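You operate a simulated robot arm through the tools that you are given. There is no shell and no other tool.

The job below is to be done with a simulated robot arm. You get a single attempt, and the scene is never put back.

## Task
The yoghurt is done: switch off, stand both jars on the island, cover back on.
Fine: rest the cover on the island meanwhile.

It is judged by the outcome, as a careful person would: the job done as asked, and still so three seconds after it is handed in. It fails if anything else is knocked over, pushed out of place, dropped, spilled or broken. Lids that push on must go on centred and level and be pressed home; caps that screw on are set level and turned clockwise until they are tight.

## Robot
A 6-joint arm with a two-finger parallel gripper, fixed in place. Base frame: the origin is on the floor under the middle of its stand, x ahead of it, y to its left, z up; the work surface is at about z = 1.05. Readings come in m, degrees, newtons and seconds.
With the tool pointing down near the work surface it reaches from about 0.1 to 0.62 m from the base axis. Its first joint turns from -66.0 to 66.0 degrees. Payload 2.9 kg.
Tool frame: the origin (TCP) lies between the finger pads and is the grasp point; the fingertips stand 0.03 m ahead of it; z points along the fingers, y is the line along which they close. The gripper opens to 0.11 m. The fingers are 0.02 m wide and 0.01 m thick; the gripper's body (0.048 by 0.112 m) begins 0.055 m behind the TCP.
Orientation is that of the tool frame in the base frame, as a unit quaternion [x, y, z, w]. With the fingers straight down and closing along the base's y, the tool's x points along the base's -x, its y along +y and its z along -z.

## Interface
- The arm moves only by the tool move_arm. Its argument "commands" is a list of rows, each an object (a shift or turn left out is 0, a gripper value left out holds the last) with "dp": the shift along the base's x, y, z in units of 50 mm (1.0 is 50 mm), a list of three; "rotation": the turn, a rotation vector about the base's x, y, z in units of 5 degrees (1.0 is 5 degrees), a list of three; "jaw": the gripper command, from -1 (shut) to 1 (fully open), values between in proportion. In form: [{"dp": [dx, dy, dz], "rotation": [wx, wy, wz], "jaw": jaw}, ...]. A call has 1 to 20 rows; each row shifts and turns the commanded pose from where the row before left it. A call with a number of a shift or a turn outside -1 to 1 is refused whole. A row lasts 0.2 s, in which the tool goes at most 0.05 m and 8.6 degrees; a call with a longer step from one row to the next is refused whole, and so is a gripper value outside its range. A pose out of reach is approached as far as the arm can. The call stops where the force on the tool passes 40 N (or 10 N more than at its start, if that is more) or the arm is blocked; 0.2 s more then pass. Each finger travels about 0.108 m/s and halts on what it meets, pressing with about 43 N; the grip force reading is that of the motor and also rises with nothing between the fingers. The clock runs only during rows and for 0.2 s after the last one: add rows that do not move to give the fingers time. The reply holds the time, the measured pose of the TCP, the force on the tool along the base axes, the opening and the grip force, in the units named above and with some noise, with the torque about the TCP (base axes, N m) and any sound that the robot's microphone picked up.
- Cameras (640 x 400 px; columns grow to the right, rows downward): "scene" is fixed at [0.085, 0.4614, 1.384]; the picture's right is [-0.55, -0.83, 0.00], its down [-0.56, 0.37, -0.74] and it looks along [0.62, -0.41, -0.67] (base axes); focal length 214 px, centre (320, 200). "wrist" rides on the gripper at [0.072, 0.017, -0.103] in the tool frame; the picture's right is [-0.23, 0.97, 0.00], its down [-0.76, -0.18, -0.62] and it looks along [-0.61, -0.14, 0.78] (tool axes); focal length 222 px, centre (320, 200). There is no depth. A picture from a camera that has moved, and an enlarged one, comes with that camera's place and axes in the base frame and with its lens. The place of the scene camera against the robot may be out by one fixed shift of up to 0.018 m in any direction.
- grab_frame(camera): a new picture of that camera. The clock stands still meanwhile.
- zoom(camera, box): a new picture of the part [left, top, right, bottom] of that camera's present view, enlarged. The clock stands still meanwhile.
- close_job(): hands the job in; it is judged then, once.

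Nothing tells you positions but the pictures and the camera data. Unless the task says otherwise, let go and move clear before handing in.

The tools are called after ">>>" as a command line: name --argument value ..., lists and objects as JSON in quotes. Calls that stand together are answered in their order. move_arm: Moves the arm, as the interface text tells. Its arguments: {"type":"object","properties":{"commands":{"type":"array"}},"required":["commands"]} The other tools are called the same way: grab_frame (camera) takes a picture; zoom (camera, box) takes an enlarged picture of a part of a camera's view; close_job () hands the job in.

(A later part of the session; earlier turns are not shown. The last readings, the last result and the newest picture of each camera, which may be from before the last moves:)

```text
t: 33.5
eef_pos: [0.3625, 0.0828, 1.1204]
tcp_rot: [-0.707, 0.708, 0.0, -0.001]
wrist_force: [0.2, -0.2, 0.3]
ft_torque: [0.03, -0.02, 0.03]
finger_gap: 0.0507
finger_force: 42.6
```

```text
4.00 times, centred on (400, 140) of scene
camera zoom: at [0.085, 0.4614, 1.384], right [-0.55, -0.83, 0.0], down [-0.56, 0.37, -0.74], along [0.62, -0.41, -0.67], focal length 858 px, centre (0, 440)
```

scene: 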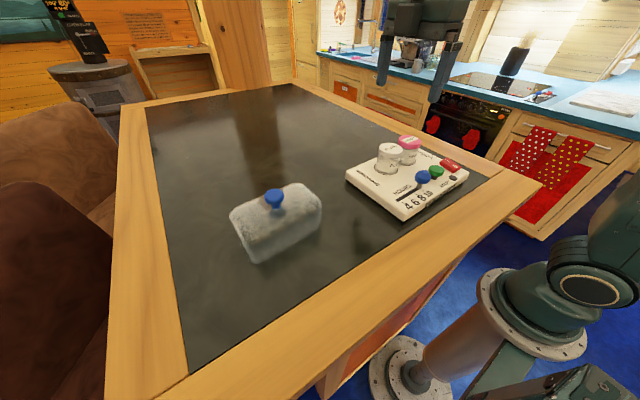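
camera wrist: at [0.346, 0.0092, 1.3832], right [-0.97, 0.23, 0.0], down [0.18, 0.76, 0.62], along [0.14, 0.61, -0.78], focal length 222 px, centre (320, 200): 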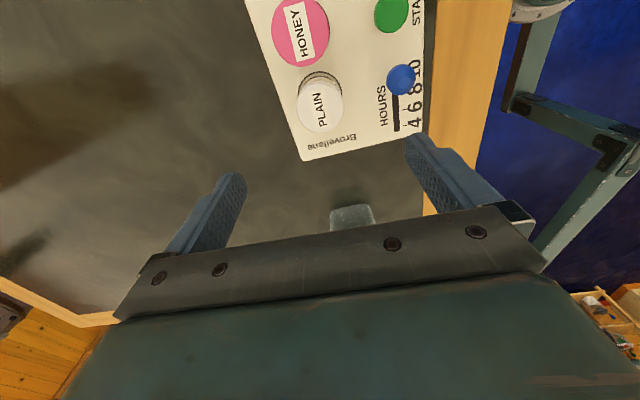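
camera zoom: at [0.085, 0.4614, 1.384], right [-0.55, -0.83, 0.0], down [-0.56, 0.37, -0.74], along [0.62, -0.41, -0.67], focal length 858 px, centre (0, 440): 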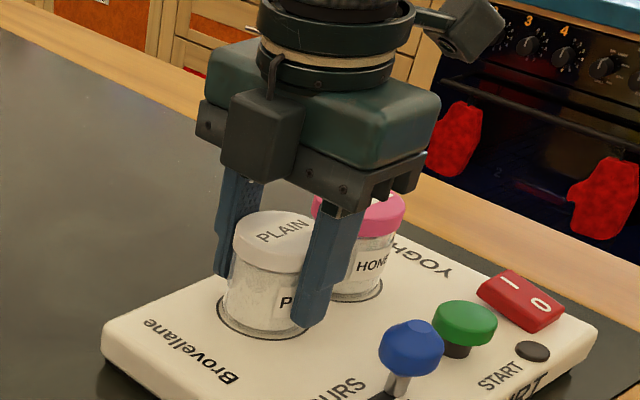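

The fingers grip at 50.7 mm. I'll lift just a few millimetres and check that the whole jar comes with its lid.

>>> move_arm --commands '[{"dp": [0, 0, 0.05], "jaw": -0.3}, {"dp": [0, 0, 0.05], "jaw": -0.3}, {"dp": [0, 0, 0], "jaw": -0.3}]'

>>> zoom --camera "scene" --box '[340, 90, 460, 190]'

>>> zoom --camera "wrist" --box '[220, 80, 420, 230]'

```text
t: 34.4
eef_pos: [0.3643, 0.0814, 1.1264]
tcp_rot: [-0.707, 0.708, 0.0, 0.001]
wrist_force: [-0.3, 0.5, -2.2]
ft_torque: [0.0, -0.03, -0.01]
finger_gap: 0.051
finger_force: 43.3
```

```text
4.00 times, centred on (400, 140) of scene
camera zoom: at [0.085, 0.4614, 1.384], right [-0.55, -0.83, 0.0], down [-0.56, 0.37, -0.74], along [0.62, -0.41, -0.67], focal length 858 px, centre (0, 440)
```

zoom: 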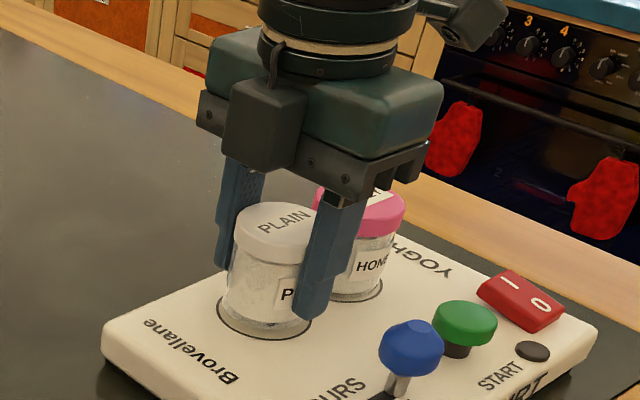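

```text
2.67 times, centred on (320, 155) of wrist
camera zoom: at [0.3463, 0.0098, 1.2308], right [-0.97, 0.23, 0.0], down [0.18, 0.76, 0.62], along [0.14, 0.61, -0.78], focal length 592 px, centre (320, 320)
```

zoom: 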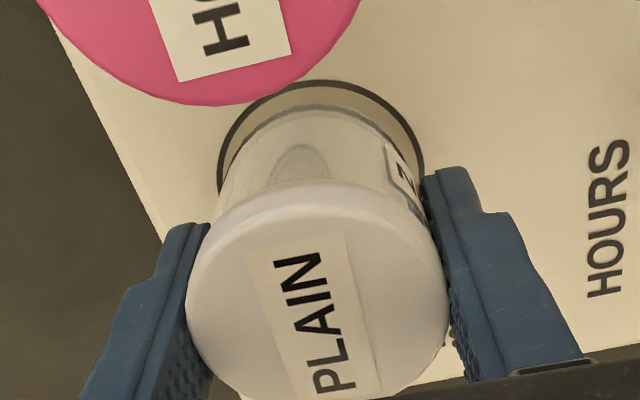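

The jar body comes up with its lid (about 2 N of weight). I'll lift it clear and carry it to (0.42, 0.225) on the island.

>>> move_arm --commands '[{"dp": [0, 0, 0.2], "jaw": -0.3}, {"dp": [0, 0, 0.4], "jaw": -0.3}, {"dp": [0, 0, 0.6], "jaw": -0.3}, {"dp": [0, 0, 0.5], "jaw": -0.3}, {"dp": [0, 0, 0.3], "jaw": -0.3}, {"dp": [0.12, 0.32, 0], "jaw": -0.3}, {"dp": [0.2, 0.5, 0], "jaw": -0.3}, {"dp": [0.2, 0.5, 0], "jaw": -0.3}, {"dp": [0.2, 0.5, 0], "jaw": -0.3}, {"dp": [0.2, 0.5, 0], "jaw": -0.3}, {"dp": [0.2, 0.54, 0], "jaw": -0.3}, {"dp": [0, 0, 0], "jaw": -0.3}, {"dp": [0, 0, 0], "jaw": -0.3}]'

>>> grab_frame --camera "scene"

>>> grab_frame --camera "wrist"

```text
t: 37.1
eef_pos: [0.4194, 0.2251, 1.2254]
tcp_rot: [-0.707, 0.707, 0.001, 0.0]
wrist_force: [0.5, 0.2, -1.4]
ft_torque: [0.0, -0.02, -0.03]
finger_gap: 0.0509
finger_force: 42.9
```

```text
taken
```

scene: 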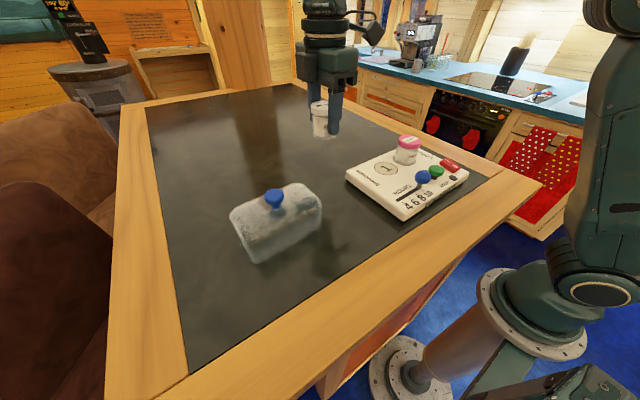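

```text
taken
camera wrist: at [0.4017, 0.153, 1.3292], right [-0.97, 0.23, 0.0], down [0.18, 0.76, 0.62], along [0.14, 0.61, -0.78], focal length 222 px, centre (320, 200)
```

wrist: 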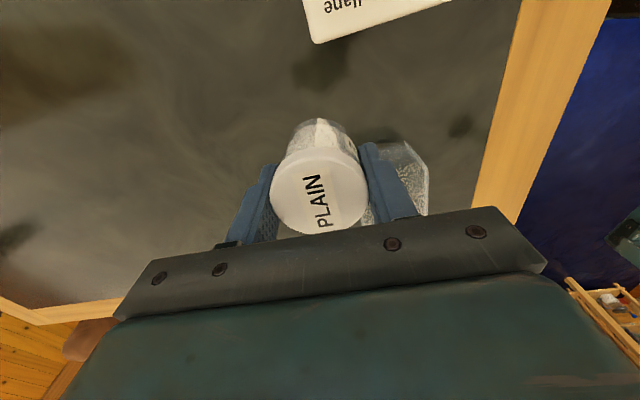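

The jar hangs upright over clear surface. Lowering to just above the island, then slow steps.

>>> move_arm --commands '[{"dp": [0, 0, -0.5], "jaw": -0.3}, {"dp": [0, 0, -0.6], "jaw": -0.3}, {"dp": [0, 0, -0.5], "jaw": -0.3}, {"dp": [0, 0, -0.3], "jaw": -0.3}, {"dp": [0, 0, -0.15], "jaw": -0.3}, {"dp": [0, 0, 0], "jaw": -0.3}]'

>>> zoom --camera "scene" --box '[270, 50, 400, 180]'

```text
t: 38.5
eef_pos: [0.4188, 0.2237, 1.1224]
tcp_rot: [-0.707, 0.708, 0.001, 0.0]
wrist_force: [0.3, -0.1, -1.9]
ft_torque: [-0.01, -0.02, 0.02]
finger_gap: 0.051
finger_force: 43.0
```

```text
3.08 times, centred on (335, 115) of scene
camera zoom: at [0.085, 0.4614, 1.384], right [-0.55, -0.83, 0.0], down [-0.56, 0.37, -0.74], along [0.62, -0.41, -0.67], focal length 660 px, centre (274, 462)
```

zoom: 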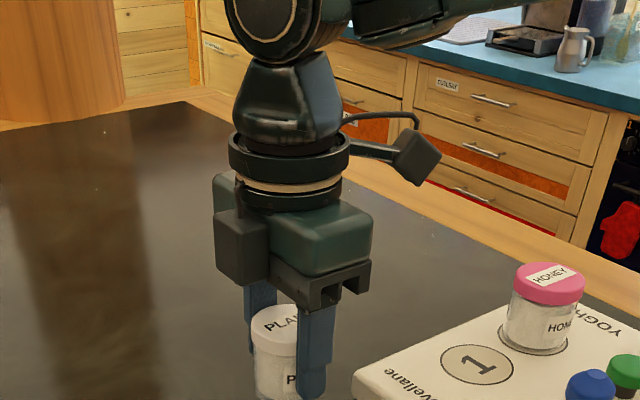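

>>> move_arm --commands '[{"dp": [0, 0, -0.08], "jaw": -0.3}, {"dp": [0, 0, -0.08], "jaw": -0.3}, {"dp": [0, 0, -0.08], "jaw": -0.3}, {"dp": [0, 0, -0.06], "jaw": -0.3}]'

```text
t: 39.5
eef_pos: [0.4186, 0.2256, 1.1087]
tcp_rot: [-0.706, 0.708, 0.0, 0.0]
wrist_force: [-0.8, -0.4, -2.0]
ft_torque: [0.04, -0.01, -0.01]
finger_gap: 0.0507
finger_force: 43.2
```

>>> move_arm --commands '[{"dp": [0, 0, -0.05], "jaw": -0.3}, {"dp": [0, 0, -0.05], "jaw": -0.3}, {"dp": [0, 0, -0.04], "jaw": -0.3}]'

```text
t: 40.4
eef_pos: [0.4184, 0.2264, 1.0998]
tcp_rot: [-0.706, 0.708, 0.001, 0.0]
wrist_force: [0.4, -0.2, -2.3]
ft_torque: [0.01, 0.03, -0.01]
finger_gap: 0.0509
finger_force: 42.4
```

Still hanging free at TCP z=1.100; continuing in 2 mm steps.

>>> move_arm --commands '[{"dp": [0, 0, -0.04], "jaw": -0.3}, {"dp": [0, 0, -0.04], "jaw": -0.3}]'

```text
t: 41.0
eef_pos: [0.4195, 0.2261, 1.0971]
tcp_rot: [-0.706, 0.708, 0.0, 0.0]
wrist_force: [0.2, -1.0, -1.1]
ft_torque: [-0.04, -0.03, 0.01]
finger_gap: 0.051
finger_force: 43.0
```

>>> move_arm --commands '[{"dp": [0, 0, -0.04], "jaw": -0.3}, {"dp": [0, 0, 0], "jaw": -0.3}]'

```text
t: 41.5
eef_pos: [0.4197, 0.226, 1.0939]
tcp_rot: [-0.706, 0.708, 0.0, -0.001]
wrist_force: [0.1, 0.3, -1.6]
ft_torque: [0.02, 0.0, 0.02]
finger_gap: 0.0509
finger_force: 43.4
```

>>> move_arm --commands '[{"dp": [0, 0, -0.04], "jaw": -0.3}, {"dp": [0, 0, 0], "jaw": -0.3}]'

```text
t: 42.1
eef_pos: [0.4195, 0.2255, 1.0939]
tcp_rot: [-0.706, 0.708, 0.001, 0.0]
wrist_force: [-0.5, -0.8, -1.8]
ft_torque: [0.01, 0.03, -0.04]
finger_gap: 0.0511
finger_force: 42.4
```

>>> move_arm --commands '[{"dp": [0, 0, -0.04], "jaw": -0.3}, {"dp": [0, 0, 0], "jaw": -0.3}]'

```text
t: 42.8
eef_pos: [0.4197, 0.2255, 1.0925]
tcp_rot: [-0.707, 0.707, 0.0, 0.0]
wrist_force: [0.5, -0.1, -2.3]
ft_torque: [-0.04, -0.01, 0.01]
finger_gap: 0.0509
finger_force: 43.1
```

>>> move_arm --commands '[{"dp": [0, 0, -0.04], "jaw": -0.3}, {"dp": [0, 0, 0], "jaw": -0.3}]'

>>> zoom --camera "scene" --box '[270, 80, 370, 160]'

```text
t: 43.4
eef_pos: [0.4189, 0.2259, 1.0915]
tcp_rot: [-0.707, 0.708, 0.0, 0.001]
wrist_force: [-2.5, -3.9, 12.4]
ft_torque: [-0.23, 0.2, -0.02]
finger_gap: 0.0506
finger_force: 43.1
```

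```text
5.00 times, centred on (320, 120) of scene
camera zoom: at [0.0847, 0.4612, 1.3841], right [-0.55, -0.83, 0.0], down [-0.56, 0.37, -0.74], along [0.62, -0.41, -0.67], focal length 1072 px, centre (320, 600)
```

zoom: 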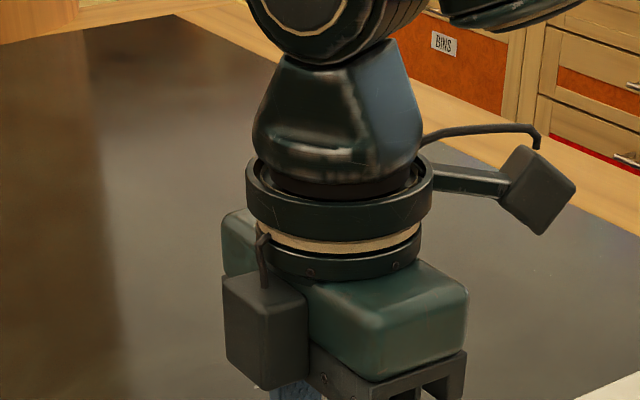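

The jar touches down (12 N). I'll ease off half a millimetre, open the fingers slowly and rise straight up.

>>> move_arm --commands '[{"dp": [0, 0, 0.015], "jaw": -0.3}, {"dp": [0, 0, 0], "jaw": 0}, {"dp": [0, 0, 0], "jaw": 0.36}, {"dp": [0, 0, 0], "jaw": 0.36}, {"dp": [0, 0, 0.3], "jaw": 0.36}, {"dp": [0, 0, 0.6], "jaw": 0.36}, {"dp": [0, 0, 0.8], "jaw": 0.36}, {"dp": [0, 0, 0.8], "jaw": 0.36}, {"dp": [0, 0, 0], "jaw": 0.36}]'

>>> zoom --camera "scene" --box '[220, 70, 480, 260]'

>>> grab_frame --camera "wrist"

```text
t: 45.4
eef_pos: [0.4214, 0.2258, 1.2169]
tcp_rot: [-0.706, 0.708, 0.0, 0.0]
wrist_force: [-0.9, 0.4, 0.0]
ft_torque: [0.02, 0.01, -0.01]
finger_gap: 0.0748
finger_force: 0.1
```

```text
2.11 times, centred on (350, 165) of scene
camera zoom: at [0.085, 0.4614, 1.384], right [-0.55, -0.83, 0.0], down [-0.56, 0.37, -0.74], along [0.62, -0.41, -0.67], focal length 452 px, centre (257, 274)
```

zoom: 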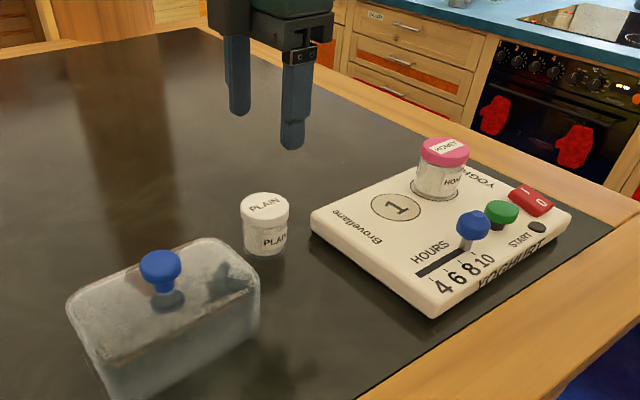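

```text
taken
camera wrist: at [0.4035, 0.1523, 1.3216], right [-0.97, 0.23, 0.0], down [0.18, 0.76, 0.62], along [0.14, 0.61, -0.78], focal length 222 px, centre (320, 200)
```

wrist: 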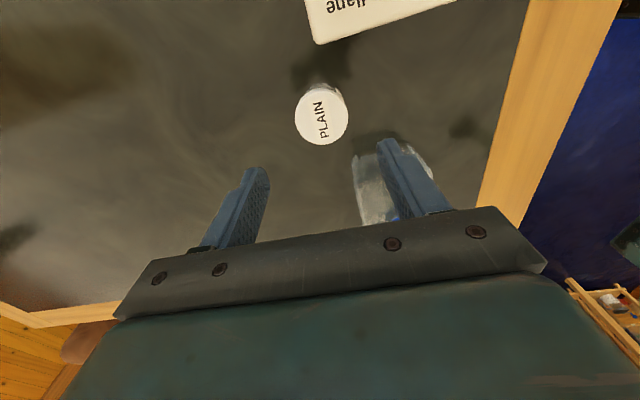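

PLAIN stands upright on the island. Now back to the HONEY jar.

>>> move_arm --commands '[{"dp": [-0.16, -0.6, 0.4], "jaw": 0.36}, {"dp": [-0.16, -0.61, 0.4], "jaw": 0.36}, {"dp": [-0.16, -0.61, 0], "jaw": 0.36}, {"dp": [-0.16, -0.61, 0], "jaw": 0.36}, {"dp": [-0.16, -0.61, 0], "jaw": 0.36}, {"dp": [-0.16, -0.61, 0], "jaw": 0.36}, {"dp": [-0.16, -0.61, 0], "jaw": 0.36}, {"dp": [0, 0, 0], "jaw": 0.36}, {"dp": [0, 0, 0], "jaw": 0.36}]'

>>> zoom --camera "wrist" --box '[220, 0, 440, 160]'

```text
t: 47.4
eef_pos: [0.3653, 0.0139, 1.2558]
tcp_rot: [-0.707, 0.708, 0.0, 0.0]
wrist_force: [0.4, -0.5, 0.4]
ft_torque: [0.03, -0.01, -0.02]
finger_gap: 0.075
finger_force: 0.0
```

```text
2.50 times, centred on (330, 80) of wrist
camera zoom: at [0.3472, -0.0584, 1.3604], right [-0.97, 0.23, 0.0], down [0.18, 0.76, 0.62], along [0.14, 0.61, -0.78], focal length 555 px, centre (295, 500)
```

zoom: 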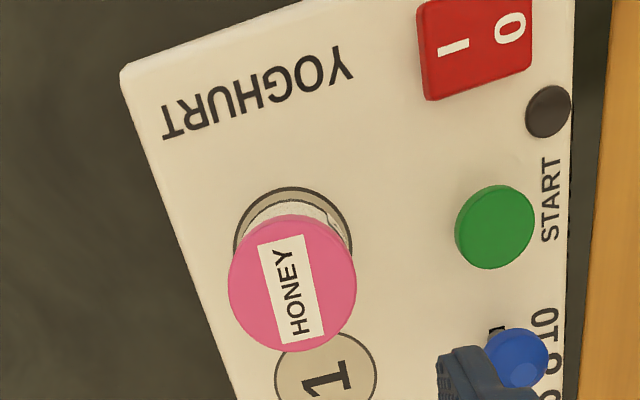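

HONEY's lid centre is at about (0.364, 0.013), directly below the TCP. Descending with the fingers open 75 mm to just above the final height and checking.

>>> move_arm --commands '[{"dp": [0, 0, -0.7], "jaw": 0.36}, {"dp": [0, 0, -0.7], "jaw": 0.36}, {"dp": [0, 0, -0.5], "jaw": 0.36}, {"dp": [0, 0, -0.3], "jaw": 0.36}, {"dp": [0, 0, -0.2], "jaw": 0.36}, {"dp": [0, 0, 0], "jaw": 0.36}]'

>>> zoom --camera "wrist" --box '[220, 80, 420, 230]'

>>> zoom --camera "scene" --box '[350, 80, 480, 190]'

```text
t: 48.8
eef_pos: [0.3637, 0.0132, 1.1346]
tcp_rot: [-0.707, 0.707, 0.0, 0.0]
wrist_force: [0.0, -0.5, -0.1]
ft_torque: [0.0, 0.0, 0.0]
finger_gap: 0.0749
finger_force: 0.1
```

```text
2.67 times, centred on (320, 155) of wrist
camera zoom: at [0.3464, -0.0598, 1.2385], right [-0.97, 0.23, 0.0], down [0.18, 0.76, 0.62], along [0.14, 0.61, -0.78], focal length 592 px, centre (320, 320)
```

zoom: 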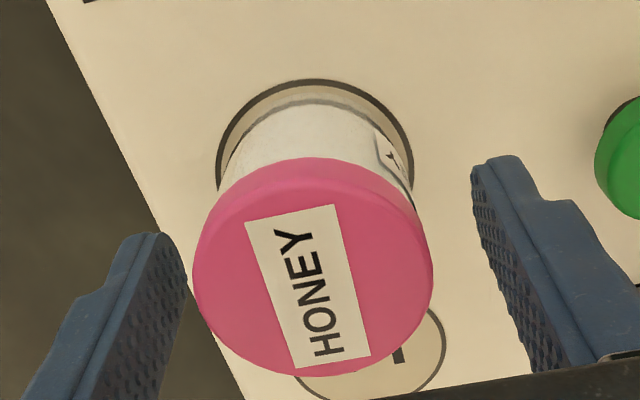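

```text
3.64 times, centred on (415, 135) of scene
camera zoom: at [0.085, 0.4614, 1.384], right [-0.55, -0.83, 0.0], down [-0.56, 0.37, -0.74], along [0.62, -0.41, -0.67], focal length 780 px, centre (-26, 436)
```

zoom: 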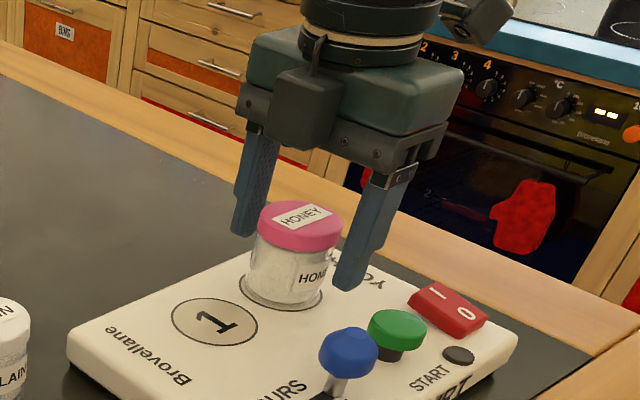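

Aligned well. Lowering 14 mm, closing gently, and lifting a few millimetres to check.

>>> move_arm --commands '[{"dp": [0, 0, -0.14], "jaw": 0.36}, {"dp": [0, 0, -0.14], "jaw": 0.36}, {"dp": [0, 0, 0], "jaw": 0.1}, {"dp": [0, 0, 0], "jaw": 0}, {"dp": [0, 0, 0], "jaw": -0.1}, {"dp": [0, 0, 0], "jaw": -0.2}, {"dp": [0, 0, 0], "jaw": -0.3}, {"dp": [0, 0, 0.06], "jaw": -0.3}, {"dp": [0, 0, 0.06], "jaw": -0.3}, {"dp": [0, 0, 0], "jaw": -0.3}]'

>>> zoom --camera "wrist" --box '[220, 80, 420, 230]'

>>> zoom --camera "scene" --box '[350, 80, 480, 190]'

```text
t: 51.0
eef_pos: [0.3633, 0.0131, 1.1284]
tcp_rot: [-0.706, 0.708, 0.0, 0.0]
wrist_force: [0.1, 0.3, -1.8]
ft_torque: [0.01, 0.05, 0.04]
finger_gap: 0.0509
finger_force: 43.0
```

```text
2.67 times, centred on (320, 155) of wrist
camera zoom: at [0.3465, -0.0601, 1.2314], right [-0.97, 0.23, 0.0], down [0.18, 0.76, 0.62], along [0.14, 0.61, -0.78], focal length 592 px, centre (320, 320)
```

zoom: 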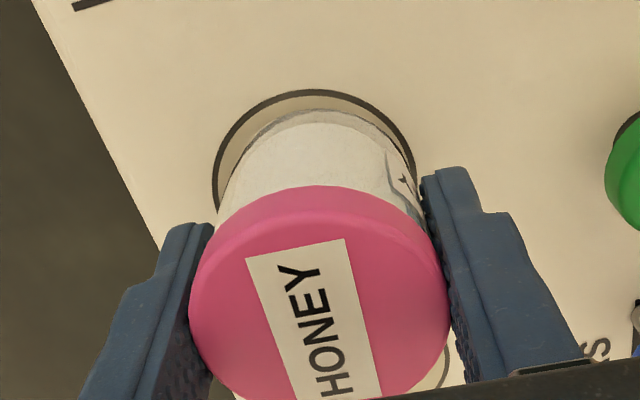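

```text
3.64 times, centred on (415, 135) of scene
camera zoom: at [0.085, 0.4614, 1.384], right [-0.55, -0.83, 0.0], down [-0.56, 0.37, -0.74], along [0.62, -0.41, -0.67], focal length 780 px, centre (-26, 436)
```

zoom: 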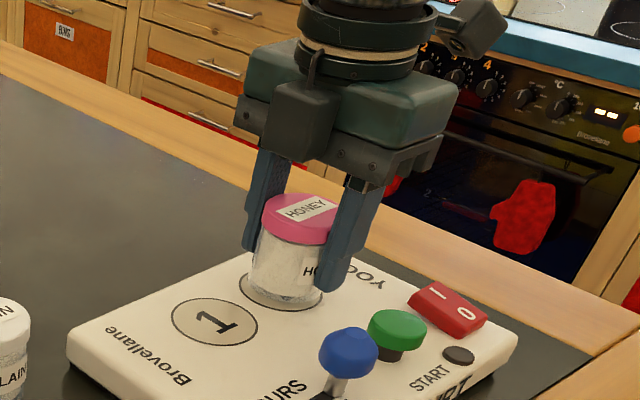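

The whole HONEY jar lifts with its lid. Carrying it to (0.30, 0.225) on the island.

>>> move_arm --commands '[{"dp": [0, 0, 0.3], "jaw": -0.3}, {"dp": [0, 0, 0.6], "jaw": -0.3}, {"dp": [0, 0, 0.7], "jaw": -0.3}, {"dp": [0, 0, 0.5], "jaw": -0.3}, {"dp": [-0.1, 0.34, 0], "jaw": -0.3}, {"dp": [-0.16, 0.55, 0], "jaw": -0.3}, {"dp": [-0.2, 0.6, 0], "jaw": -0.3}, {"dp": [-0.2, 0.6, 0], "jaw": -0.3}, {"dp": [-0.2, 0.6, 0], "jaw": -0.3}, {"dp": [-0.2, 0.6, 0], "jaw": -0.3}, {"dp": [-0.2, 0.6, 0], "jaw": -0.3}, {"dp": [0, 0.35, 0], "jaw": -0.3}, {"dp": [0, 0, 0], "jaw": -0.3}, {"dp": [0, 0, 0], "jaw": -0.3}]'

>>> grab_frame --camera "scene"

>>> grab_frame --camera "wrist"

```text
t: 54.0
eef_pos: [0.2999, 0.2259, 1.2328]
tcp_rot: [-0.706, 0.708, 0.0, 0.0]
wrist_force: [0.0, 0.2, -1.5]
ft_torque: [-0.01, 0.0, -0.01]
finger_gap: 0.0513
finger_force: 42.9
```

```text
taken
```

scene: 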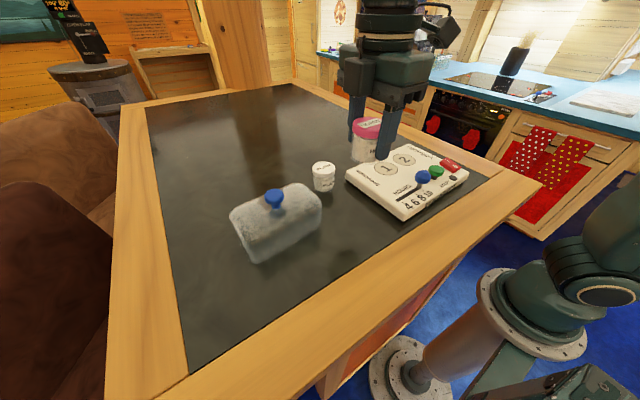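

```text
taken
camera wrist: at [0.2827, 0.1531, 1.3373], right [-0.97, 0.23, 0.0], down [0.18, 0.76, 0.62], along [0.14, 0.61, -0.78], focal length 222 px, centre (320, 200)
```

wrist: 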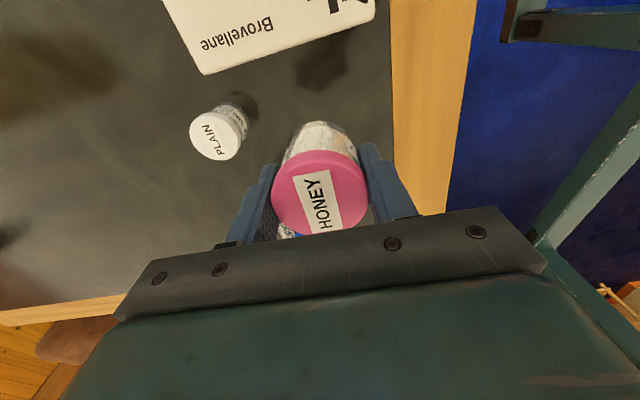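

>>> move_arm --commands '[{"dp": [0, 0, -0.5], "jaw": -0.3}, {"dp": [0, 0, -0.7], "jaw": -0.3}, {"dp": [0, 0, -0.6], "jaw": -0.3}, {"dp": [0, 0, -0.4], "jaw": -0.3}, {"dp": [0, 0, -0.2], "jaw": -0.3}, {"dp": [0, 0, -0.1], "jaw": -0.3}, {"dp": [0, 0, -0.08], "jaw": -0.3}, {"dp": [0, 0, 0], "jaw": -0.3}]'

```text
t: 55.8
eef_pos: [0.3016, 0.2248, 1.1043]
tcp_rot: [-0.706, 0.708, 0.0, 0.0]
wrist_force: [0.8, -0.5, -0.8]
ft_torque: [-0.01, -0.01, -0.01]
finger_gap: 0.0508
finger_force: 42.6
```

>>> move_arm --commands '[{"dp": [0, 0, -0.05], "jaw": -0.3}, {"dp": [0, 0, -0.05], "jaw": -0.3}, {"dp": [0, 0, -0.04], "jaw": -0.3}, {"dp": [0, 0, 0], "jaw": -0.3}]'

```text
t: 56.8
eef_pos: [0.3005, 0.2242, 1.0973]
tcp_rot: [-0.707, 0.707, 0.0, 0.0]
wrist_force: [-0.4, 0.0, -1.9]
ft_torque: [-0.01, -0.02, -0.01]
finger_gap: 0.0509
finger_force: 43.7
```

>>> move_arm --commands '[{"dp": [0, 0, -0.04], "jaw": -0.3}, {"dp": [0, 0, -0.03], "jaw": -0.3}, {"dp": [0, 0, 0], "jaw": -0.3}]'

```text
t: 57.5
eef_pos: [0.3009, 0.2251, 1.0918]
tcp_rot: [-0.706, 0.708, 0.0, -0.001]
wrist_force: [0.1, 0.5, -2.2]
ft_torque: [-0.02, -0.03, 0.01]
finger_gap: 0.0507
finger_force: 42.3
```

>>> move_arm --commands '[{"dp": [0, 0, -0.03], "jaw": -0.3}, {"dp": [0, 0, 0], "jaw": -0.3}]'

```text
t: 58.1
eef_pos: [0.3012, 0.2256, 1.0911]
tcp_rot: [-0.707, 0.707, 0.0, -0.001]
wrist_force: [-0.3, 0.2, -1.3]
ft_torque: [0.01, 0.01, 0.0]
finger_gap: 0.0513
finger_force: 42.9
```

>>> move_arm --commands '[{"dp": [0, 0, -0.03], "jaw": -0.3}, {"dp": [0, 0, 0], "jaw": -0.3}]'

```text
t: 58.8
eef_pos: [0.3009, 0.2242, 1.0909]
tcp_rot: [-0.707, 0.708, 0.0, 0.001]
wrist_force: [-5.4, -3.5, 17.9]
ft_torque: [-0.3, 0.17, -0.02]
finger_gap: 0.0511
finger_force: 42.9
```

The HONEY jar touches the island (18 N). Easing off slightly, opening, and rising straight up.

>>> move_arm --commands '[{"dp": [0, 0, 0.02], "jaw": -0.3}, {"dp": [0, 0, 0], "jaw": 0}, {"dp": [0, 0, 0], "jaw": 0.36}, {"dp": [0, 0, 0], "jaw": 0.36}, {"dp": [0, 0, 0.3], "jaw": 0.36}, {"dp": [0, 0, 0.6], "jaw": 0.36}, {"dp": [0, 0, 0.8], "jaw": 0.36}, {"dp": [0, 0, 0.8], "jaw": 0.36}, {"dp": [0, 0, 0.4], "jaw": 0.36}, {"dp": [0, 0, 0], "jaw": 0.36}]'

>>> zoom --camera "scene" --box '[220, 70, 480, 260]'

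```text
t: 61.0
eef_pos: [0.2991, 0.2246, 1.2359]
tcp_rot: [-0.706, 0.708, 0.0, 0.0]
wrist_force: [0.0, -1.0, 0.4]
ft_torque: [0.04, 0.02, 0.01]
finger_gap: 0.0746
finger_force: 0.0
```

```text
2.11 times, centred on (350, 165) of scene
camera zoom: at [0.085, 0.4614, 1.384], right [-0.55, -0.83, 0.0], down [-0.56, 0.37, -0.74], along [0.62, -0.41, -0.67], focal length 452 px, centre (257, 274)
```

zoom: 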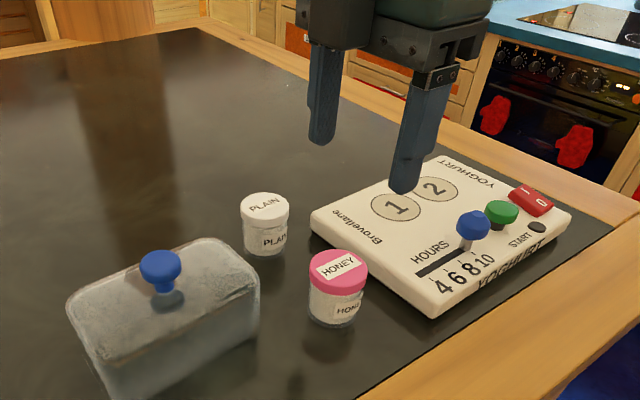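

Both jars stand upright on the island and wells 1 and 2 are empty. I'll turn the gripper back and go above the cover's knob at (0.353, 0.365).

>>> move_arm --commands '[{"dp": [0.06, 0.156, 0], "rotation": [0, 0, -1], "jaw": 0.1}, {"dp": [0.06, 0.156, 0], "rotation": [0, 0, -1], "jaw": 0.1}, {"dp": [0.06, 0.156, 0], "rotation": [0, 0, -1], "jaw": 0.1}, {"dp": [0.06, 0.156, 0], "rotation": [0, 0, -1], "jaw": 0.1}, {"dp": [0.06, 0.156, 0], "rotation": [0, 0, -1], "jaw": 0.1}, {"dp": [0.06, 0.156, 0], "rotation": [0, 0, -1], "jaw": 0.1}, {"dp": [0.06, 0.156, 0], "rotation": [0, 0, -1], "jaw": 0.1}, {"dp": [0.06, 0.156, 0], "rotation": [0, 0, -1], "jaw": 0.1}, {"dp": [0.06, 0.156, 0], "rotation": [0, 0, -1], "jaw": 0.1}, {"dp": [0.06, 0.156, 0], "rotation": [0, 0, -1], "jaw": 0.1}, {"dp": [0.06, 0.156, 0], "rotation": [0, 0, -1], "jaw": 0.1}, {"dp": [0.06, 0.156, 0], "rotation": [0, 0, -1], "jaw": 0.1}, {"dp": [0.06, 0.156, 0], "rotation": [0, 0, -1], "jaw": 0.1}, {"dp": [0.06, 0.156, 0], "rotation": [0, 0, -1], "jaw": 0.1}, {"dp": [0.06, 0.156, 0], "rotation": [0, 0, -1], "jaw": 0.1}, {"dp": [0.06, 0.156, 0], "rotation": [0, 0, -1], "jaw": 0.1}, {"dp": [0.06, 0.156, 0], "rotation": [0, 0, -1], "jaw": 0.1}, {"dp": [0.06, 0.156, 0], "rotation": [0, 0, -1], "jaw": 0.1}, {"dp": [0, 0, 0], "jaw": 0.1}]'

>>> zoom --camera "wrist" --box '[200, 80, 440, 230]'

>>> grab_frame --camera "scene"

```text
t: 65.0
eef_pos: [0.3541, 0.3646, 1.236]
tcp_rot: [0.002, 1.0, 0.0, 0.0]
wrist_force: [-0.5, 0.3, 0.8]
ft_torque: [0.02, 0.01, -0.03]
finger_gap: 0.0608
finger_force: 0.1
```

```text
2.67 times, centred on (320, 155) of wrist
camera zoom: at [0.282, 0.3822, 1.3402], right [0.23, 0.97, 0.0], down [0.76, -0.18, 0.62], along [0.61, -0.14, -0.78], focal length 592 px, centre (320, 320)
```

zoom: 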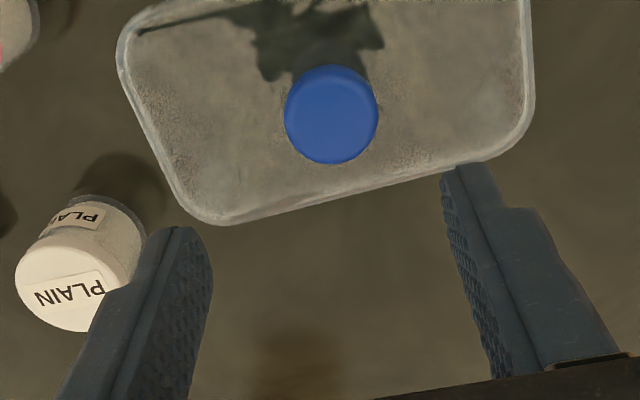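

```text
taken
```

scene: 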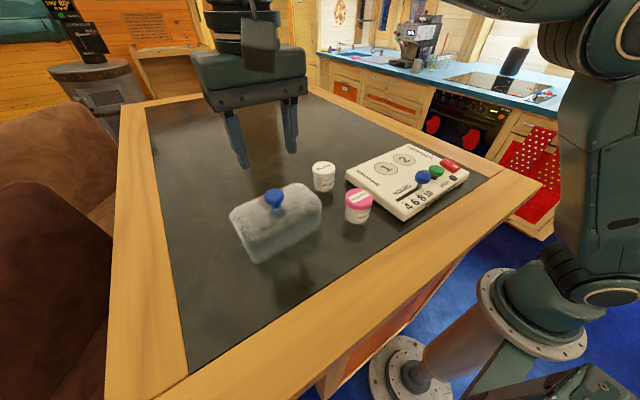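

The cover hasn't rotated, but its knob appears ~4 mm further along +y than the tool axis, so I'll shift to centre on it before descending.

>>> move_arm --commands '[{"dp": [0, 0.09, -0.3], "jaw": 0.1}, {"dp": [0, 0, -0.5], "jaw": 0.1}, {"dp": [0, 0, -0.4], "jaw": 0.1}, {"dp": [0, 0, -0.2], "jaw": 0.1}, {"dp": [0, 0, -0.15], "jaw": 0.1}, {"dp": [0, 0, -0.1], "jaw": 0.1}, {"dp": [0, 0, 0], "jaw": 0.1}]'

>>> zoom --camera "wrist" --box '[220, 80, 420, 230]'

>>> zoom --camera "scene" --box '[190, 100, 350, 270]'

```text
t: 66.5
eef_pos: [0.354, 0.3684, 1.1523]
tcp_rot: [0.0, 1.0, 0.0, 0.0]
wrist_force: [-0.1, 0.3, 0.4]
ft_torque: [0.0, 0.0, 0.02]
finger_gap: 0.0604
finger_force: 0.0
```

```text
2.67 times, centred on (320, 155) of wrist
camera zoom: at [0.2814, 0.3862, 1.2571], right [0.23, 0.97, 0.0], down [0.76, -0.18, 0.62], along [0.61, -0.14, -0.78], focal length 592 px, centre (320, 320)
```

zoom: 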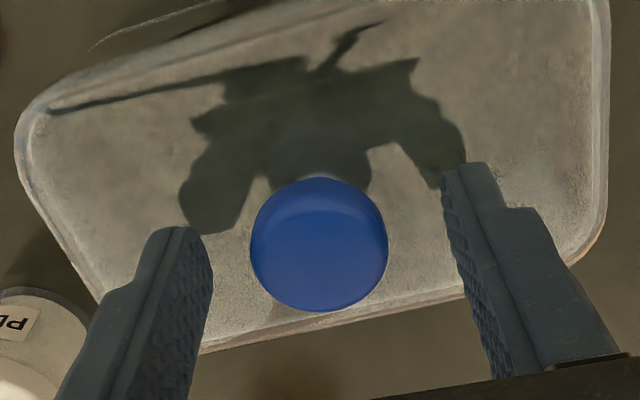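

```text
2.35 times, centred on (270, 185) of scene
camera zoom: at [0.085, 0.4614, 1.384], right [-0.55, -0.83, 0.0], down [-0.56, 0.37, -0.74], along [0.62, -0.41, -0.67], focal length 505 px, centre (438, 235)
```

zoom: 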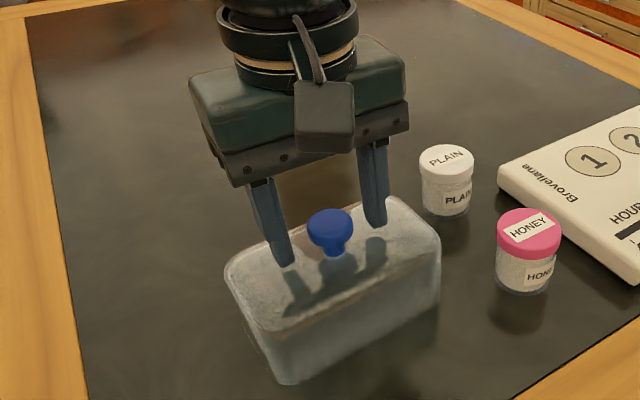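

The knob is centred between the fingers, same relative height as before. Closing on it.

>>> move_arm --commands '[{"dp": [0, 0, -0.02], "jaw": 0.1}, {"dp": [0, 0, 0], "jaw": -0.2}, {"dp": [0, 0, 0], "jaw": -0.4}, {"dp": [0, 0, 0], "jaw": -1}, {"dp": [0, 0, 0], "jaw": -1}, {"dp": [0, 0, 0], "jaw": -1}]'

>>> zoom --camera "wrist" --box '[220, 80, 420, 230]'

```text
t: 68.0
eef_pos: [0.354, 0.3685, 1.1529]
tcp_rot: [0.002, 1.0, -0.001, 0.0]
wrist_force: [0.4, -0.1, -0.6]
ft_torque: [0.01, -0.05, -0.03]
finger_gap: 0.0309
finger_force: 42.8
```

```text
2.67 times, centred on (320, 155) of wrist
camera zoom: at [0.2814, 0.3859, 1.2564], right [0.23, 0.97, 0.0], down [0.76, -0.18, 0.62], along [0.61, -0.14, -0.78], focal length 592 px, centre (320, 320)
```

zoom: 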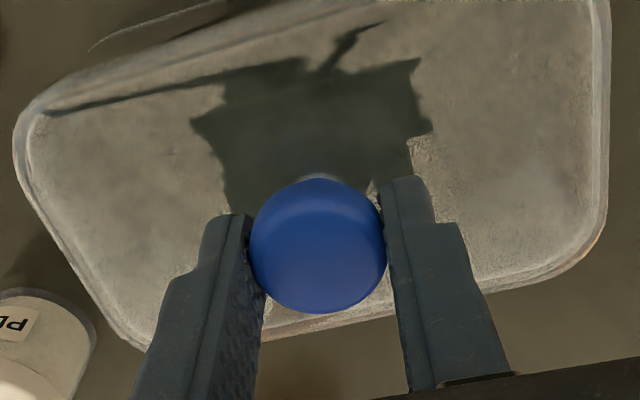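

The grip matches the one I had on the device. Lifting the cover clear of the jars.

>>> move_arm --commands '[{"dp": [0, 0, 0.1], "jaw": -1}, {"dp": [0, 0, 0.3], "jaw": -1}, {"dp": [0, 0, 0.5], "jaw": -1}, {"dp": [0, 0, 0.6], "jaw": -1}, {"dp": [0, 0, 0.6], "jaw": -1}, {"dp": [0, 0, 0.4], "jaw": -1}, {"dp": [0, 0, 0], "jaw": -1}, {"dp": [0, 0, 0], "jaw": -1}]'

>>> grab_frame --camera "scene"

```text
t: 69.8
eef_pos: [0.3536, 0.3688, 1.2771]
tcp_rot: [0.001, 1.0, 0.001, 0.0]
wrist_force: [-0.4, -0.4, -1.8]
ft_torque: [0.03, 0.01, -0.01]
finger_gap: 0.0305
finger_force: 43.2
```

```text
taken
```

scene: 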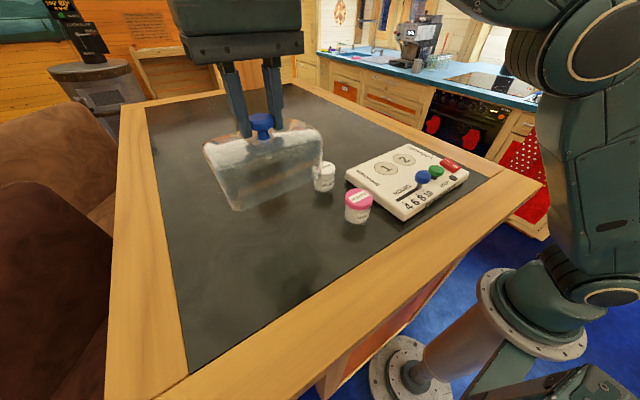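

Held level at z≈1.277, well above the jars. Carrying it back over the yoghurt maker.

>>> move_arm --commands '[{"dp": [0.025, -0.4, 0.1], "jaw": -1}, {"dp": [0.025, -0.7, 0.1], "jaw": -1}, {"dp": [0.025, -0.7, 0], "jaw": -1}, {"dp": [0.025, -0.7, 0], "jaw": -1}, {"dp": [0.025, -0.7, 0], "jaw": -1}, {"dp": [0.025, -0.7, 0], "jaw": -1}, {"dp": [0.025, -0.7, 0], "jaw": -1}, {"dp": [0.025, -0.7, 0], "jaw": -1}, {"dp": [0.025, -0.7, 0], "jaw": -1}, {"dp": [0.025, -0.43, 0], "jaw": -1}, {"dp": [0, 0, 0], "jaw": -1}, {"dp": [0, 0, 0], "jaw": -1}]'

>>> zoom --camera "wrist" --box '[170, 0, 470, 220]'

>>> zoom --camera "scene" --box '[290, 60, 490, 230]'

```text
t: 72.3
eef_pos: [0.3671, 0.047, 1.2884]
tcp_rot: [0.002, 1.0, -0.001, 0.0]
wrist_force: [-0.1, 0.4, -1.3]
ft_torque: [-0.01, -0.02, 0.03]
finger_gap: 0.0307
finger_force: 42.8
```

```text
1.82 times, centred on (320, 110) of wrist
camera zoom: at [0.2952, 0.0645, 1.3917], right [0.23, 0.97, 0.0], down [0.76, -0.18, 0.62], along [0.61, -0.14, -0.78], focal length 404 px, centre (320, 364)
```

zoom: 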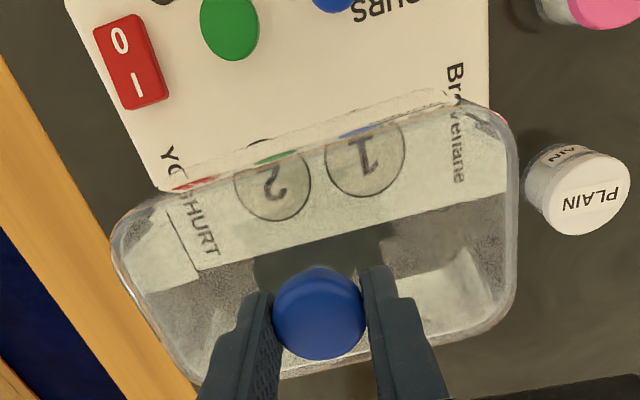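

```text
2.35 times, centred on (390, 145) of scene
camera zoom: at [0.085, 0.4614, 1.384], right [-0.55, -0.83, 0.0], down [-0.56, 0.37, -0.74], along [0.62, -0.41, -0.67], focal length 505 px, centre (155, 329)
```

zoom: 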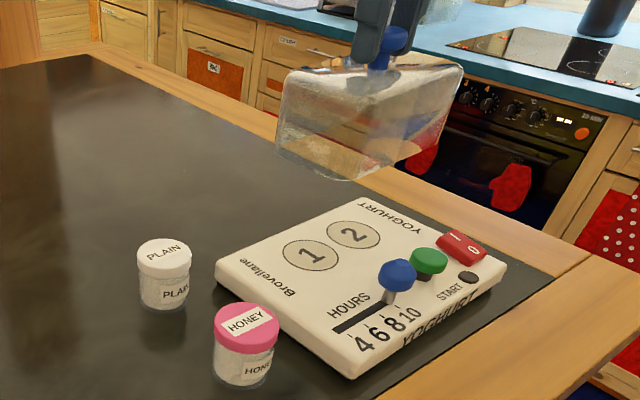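

Wells 1 and 2 measure (0.366, 0.082) and (0.365, 0.014), so their midpoint (0.365, 0.048) matches the cover's original centre. The cover is square to the device; lowering it now.

>>> move_arm --commands '[{"dp": [-0.02, 0, -0.4], "jaw": -1}, {"dp": [0, 0, -0.6], "jaw": -1}, {"dp": [0, 0, -0.5], "jaw": -1}, {"dp": [0, 0, -0.2], "jaw": -1}, {"dp": [0, 0, -0.2], "jaw": -1}, {"dp": [0, 0, 0], "jaw": -1}, {"dp": [0, 0, 0], "jaw": -1}]'

>>> zoom --camera "scene" --box '[340, 80, 480, 200]'

>>> zoom --camera "wrist" --box '[170, 0, 470, 220]'

```text
t: 74.0
eef_pos: [0.3669, 0.0473, 1.1922]
tcp_rot: [0.0, 1.0, 0.0, 0.001]
wrist_force: [-0.3, 0.8, -0.4]
ft_torque: [0.01, -0.01, -0.01]
finger_gap: 0.0309
finger_force: 43.1
```

```text
3.33 times, centred on (410, 140) of scene
camera zoom: at [0.085, 0.4614, 1.384], right [-0.55, -0.83, 0.0], down [-0.56, 0.37, -0.74], along [0.62, -0.41, -0.67], focal length 715 px, centre (20, 400)
```

zoom: 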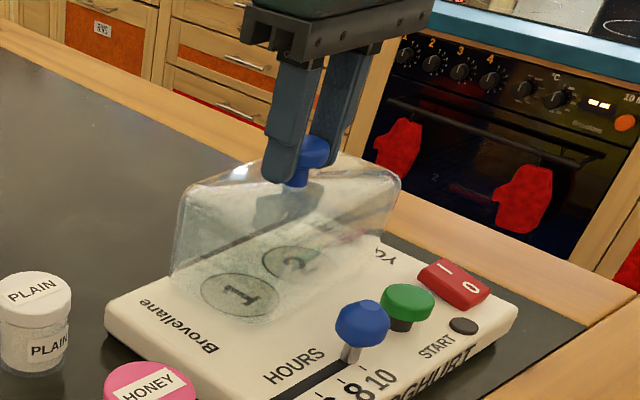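

```text
1.82 times, centred on (320, 110) of wrist
camera zoom: at [0.2938, 0.0644, 1.2968], right [0.23, 0.97, 0.0], down [0.76, -0.18, 0.62], along [0.61, -0.14, -0.78], focal length 404 px, centre (320, 364)
```

zoom: 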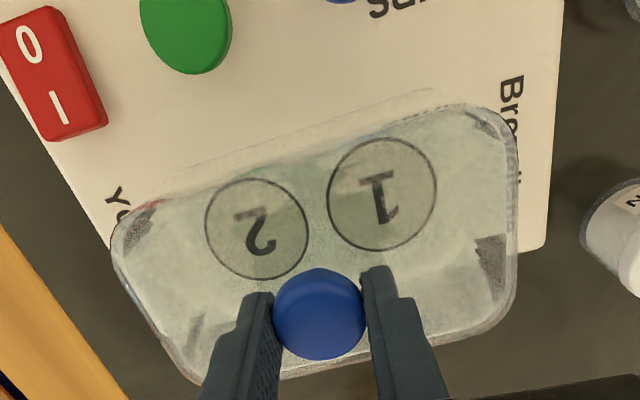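

>>> move_arm --commands '[{"dp": [-0.01, 0, -0.06], "jaw": -1}, {"dp": [0, 0, -0.06], "jaw": -1}, {"dp": [0, 0, -0.04], "jaw": -1}, {"dp": [0, 0, 0], "jaw": -1}]'

```text
t: 75.0
eef_pos: [0.3647, 0.0466, 1.1829]
tcp_rot: [0.001, 1.0, 0.0, 0.001]
wrist_force: [0.6, 0.1, -1.9]
ft_torque: [-0.01, 0.02, 0.02]
finger_gap: 0.0309
finger_force: 43.0
```

>>> move_arm --commands '[{"dp": [0, 0, -0.03], "jaw": -1}, {"dp": [0, 0, -0.02], "jaw": -1}, {"dp": [0, 0, 0], "jaw": -1}]'

```text
t: 75.8
eef_pos: [0.3642, 0.0466, 1.1819]
tcp_rot: [0.001, 1.0, 0.0, -0.001]
wrist_force: [-0.5, -0.1, 0.9]
ft_torque: [-0.02, 0.09, -0.05]
finger_gap: 0.0306
finger_force: 42.7
```

Contact is just beginning at TCP z≈1.182, as expected. I'll press down slightly to seat it.

>>> move_arm --commands '[{"dp": [0, 0, -0.02], "jaw": -1}, {"dp": [0, 0, -0.02], "jaw": -1}, {"dp": [0, 0, 0], "jaw": -1}]'

>>> zoom --camera "scene" --box '[340, 100, 480, 205]'

>>> zoom --camera "wrist" --box '[170, 0, 470, 220]'

```text
t: 76.5
eef_pos: [0.3663, 0.0468, 1.1822]
tcp_rot: [0.0, 1.0, 0.001, 0.004]
wrist_force: [-3.1, 5.7, 31.9]
ft_torque: [0.1, 0.29, -0.1]
finger_gap: 0.0306
finger_force: 42.6
```

```text
3.81 times, centred on (410, 152) of scene
camera zoom: at [0.0846, 0.4616, 1.384], right [-0.55, -0.83, 0.0], down [-0.56, 0.37, -0.74], along [0.62, -0.41, -0.67], focal length 817 px, centre (-23, 381)
```

zoom: 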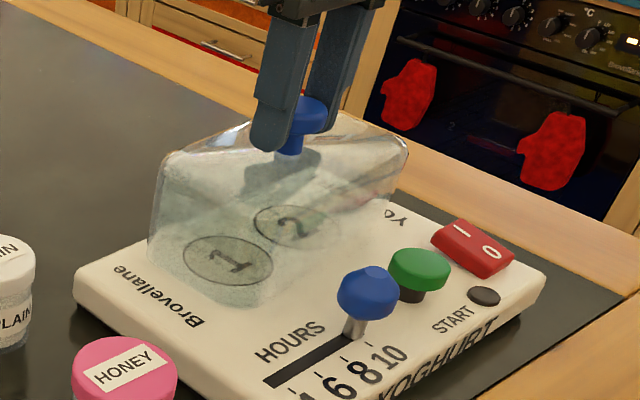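

```text
1.82 times, centred on (320, 110) of wrist
camera zoom: at [0.2919, 0.0639, 1.2856], right [0.23, 0.97, 0.0], down [0.76, -0.18, 0.63], along [0.61, -0.14, -0.78], focal length 404 px, centre (320, 364)
```

zoom: 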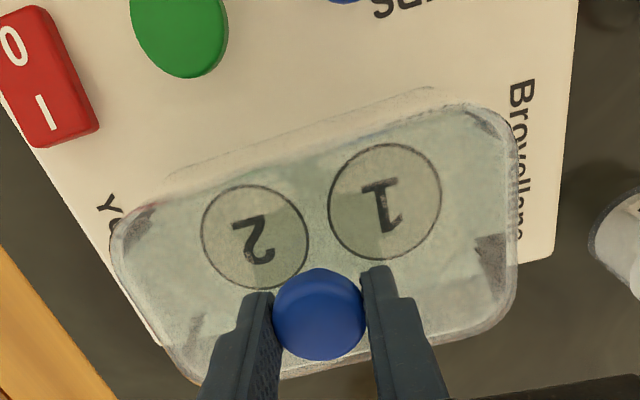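

The cover is seated flat (32 N). I'll relieve the load back to near zero first so it doesn't shift when I let go.

>>> move_arm --commands '[{"dp": [0, 0, 0.02], "jaw": -1}, {"dp": [0, 0, 0], "jaw": -1}]'

```text
t: 77.2
eef_pos: [0.3659, 0.0463, 1.1794]
tcp_rot: [0.002, 1.0, 0.0, 0.002]
wrist_force: [-1.3, 0.7, 28.9]
ft_torque: [0.05, -0.44, -0.04]
finger_gap: 0.0307
finger_force: 43.0
```

>>> move_arm --commands '[{"dp": [0, 0, 0.02], "jaw": -1}, {"dp": [0, 0, 0], "jaw": -1}]'

```text
t: 77.8
eef_pos: [0.3662, 0.0461, 1.1816]
tcp_rot: [0.002, 1.0, 0.001, 0.0]
wrist_force: [3.0, 0.8, 15.5]
ft_torque: [0.0, -0.96, -0.08]
finger_gap: 0.0307
finger_force: 42.8
```

>>> move_arm --commands '[{"dp": [0, 0, 0.015], "jaw": -1}, {"dp": [0, 0, 0], "jaw": -1}]'

```text
t: 78.3
eef_pos: [0.3652, 0.0489, 1.1807]
tcp_rot: [0.001, 1.0, 0.0, -0.002]
wrist_force: [3.2, -0.7, 5.1]
ft_torque: [0.0, -0.48, -0.04]
finger_gap: 0.0309
finger_force: 43.0
```

The load is nearly gone (5 N). I'll open the fingers in small increments and check before rising.

>>> move_arm --commands '[{"dp": [0, 0, 0], "jaw": -0.4}, {"dp": [0, 0, 0], "jaw": -0.3}, {"dp": [0, 0, 0], "jaw": -0.1}, {"dp": [0, 0, 0], "jaw": 0.1}, {"dp": [0, 0, 0], "jaw": 0.1}]'

>>> zoom --camera "wrist" --box '[170, 0, 470, 220]'

```text
t: 79.5
eef_pos: [0.3652, 0.0478, 1.1827]
tcp_rot: [0.001, 1.0, 0.001, 0.001]
wrist_force: [0.2, -0.6, -0.1]
ft_torque: [-0.01, 0.0, 0.03]
finger_gap: 0.0605
finger_force: 0.0
```

```text
1.82 times, centred on (320, 110) of wrist
camera zoom: at [0.2922, 0.0643, 1.2865], right [0.23, 0.97, 0.0], down [0.76, -0.18, 0.62], along [0.61, -0.14, -0.78], focal length 404 px, centre (320, 364)
```

zoom: 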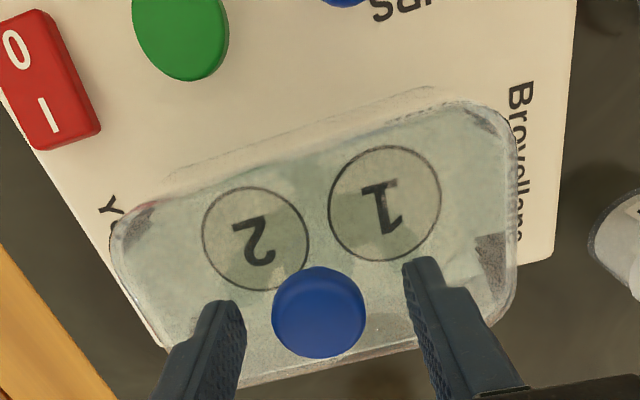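

The cover stayed put when released. Now rising straight up and moving away to inspect everything.

>>> move_arm --commands '[{"dp": [0, 0, 0.3], "jaw": 0.1}, {"dp": [0, 0, 0.6], "jaw": 0.1}, {"dp": [0, 0, 0.8], "jaw": 0.1}, {"dp": [-0.4, 0.3, 0.7], "jaw": 0.1}, {"dp": [-0.7, 0.4, 0.3], "jaw": 0.5}, {"dp": [-0.5, 0.4, 0], "jaw": 1}, {"dp": [0, 0, 0], "jaw": 1}, {"dp": [0, 0, 0], "jaw": 1}]'

>>> grab_frame --camera "scene"

>>> zoom --camera "scene" --box '[300, 100, 500, 230]'

>>> zoom --camera "wrist" --box '[160, 10, 400, 200]'

```text
t: 81.3
eef_pos: [0.2838, 0.1045, 1.3179]
tcp_rot: [0.001, 1.0, 0.0, 0.0]
wrist_force: [-0.1, 1.3, 0.5]
ft_torque: [-0.02, 0.0, 0.01]
finger_gap: 0.1098
finger_force: 0.0
```

```text
taken
```

scene: 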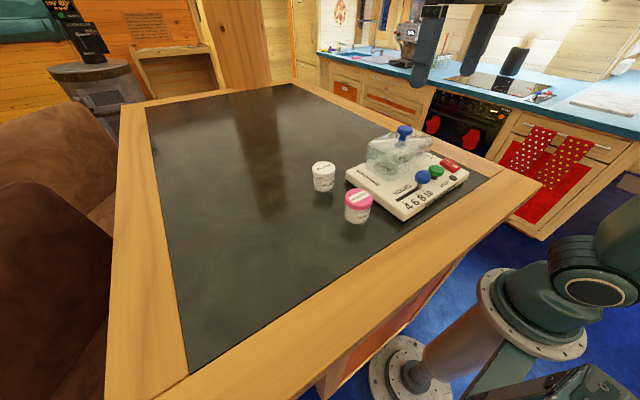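

```text
3.08 times, centred on (400, 165) of scene
camera zoom: at [0.085, 0.4614, 1.384], right [-0.55, -0.83, 0.0], down [-0.56, 0.37, -0.74], along [0.62, -0.41, -0.67], focal length 660 px, centre (74, 308)
```

zoom: 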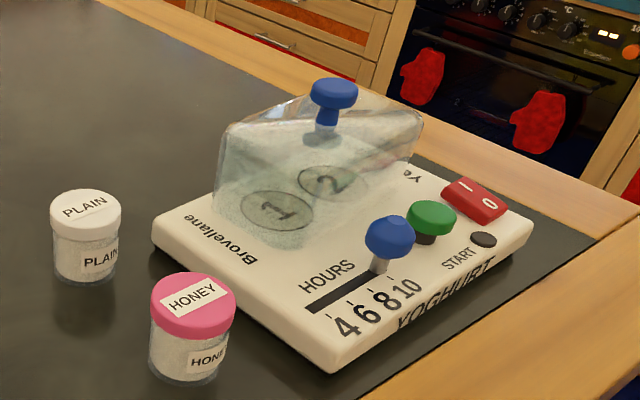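

```text
2.11 times, centred on (280, 105) of wrist
camera zoom: at [0.2116, 0.1216, 1.4223], right [0.23, 0.97, 0.0], down [0.76, -0.18, 0.62], along [0.61, -0.14, -0.78], focal length 468 px, centre (404, 400)
```

zoom: 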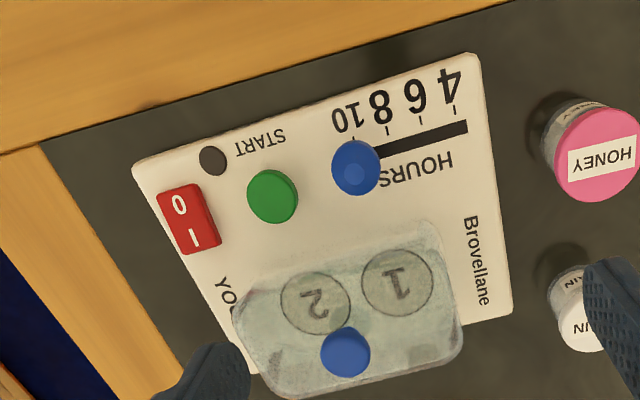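

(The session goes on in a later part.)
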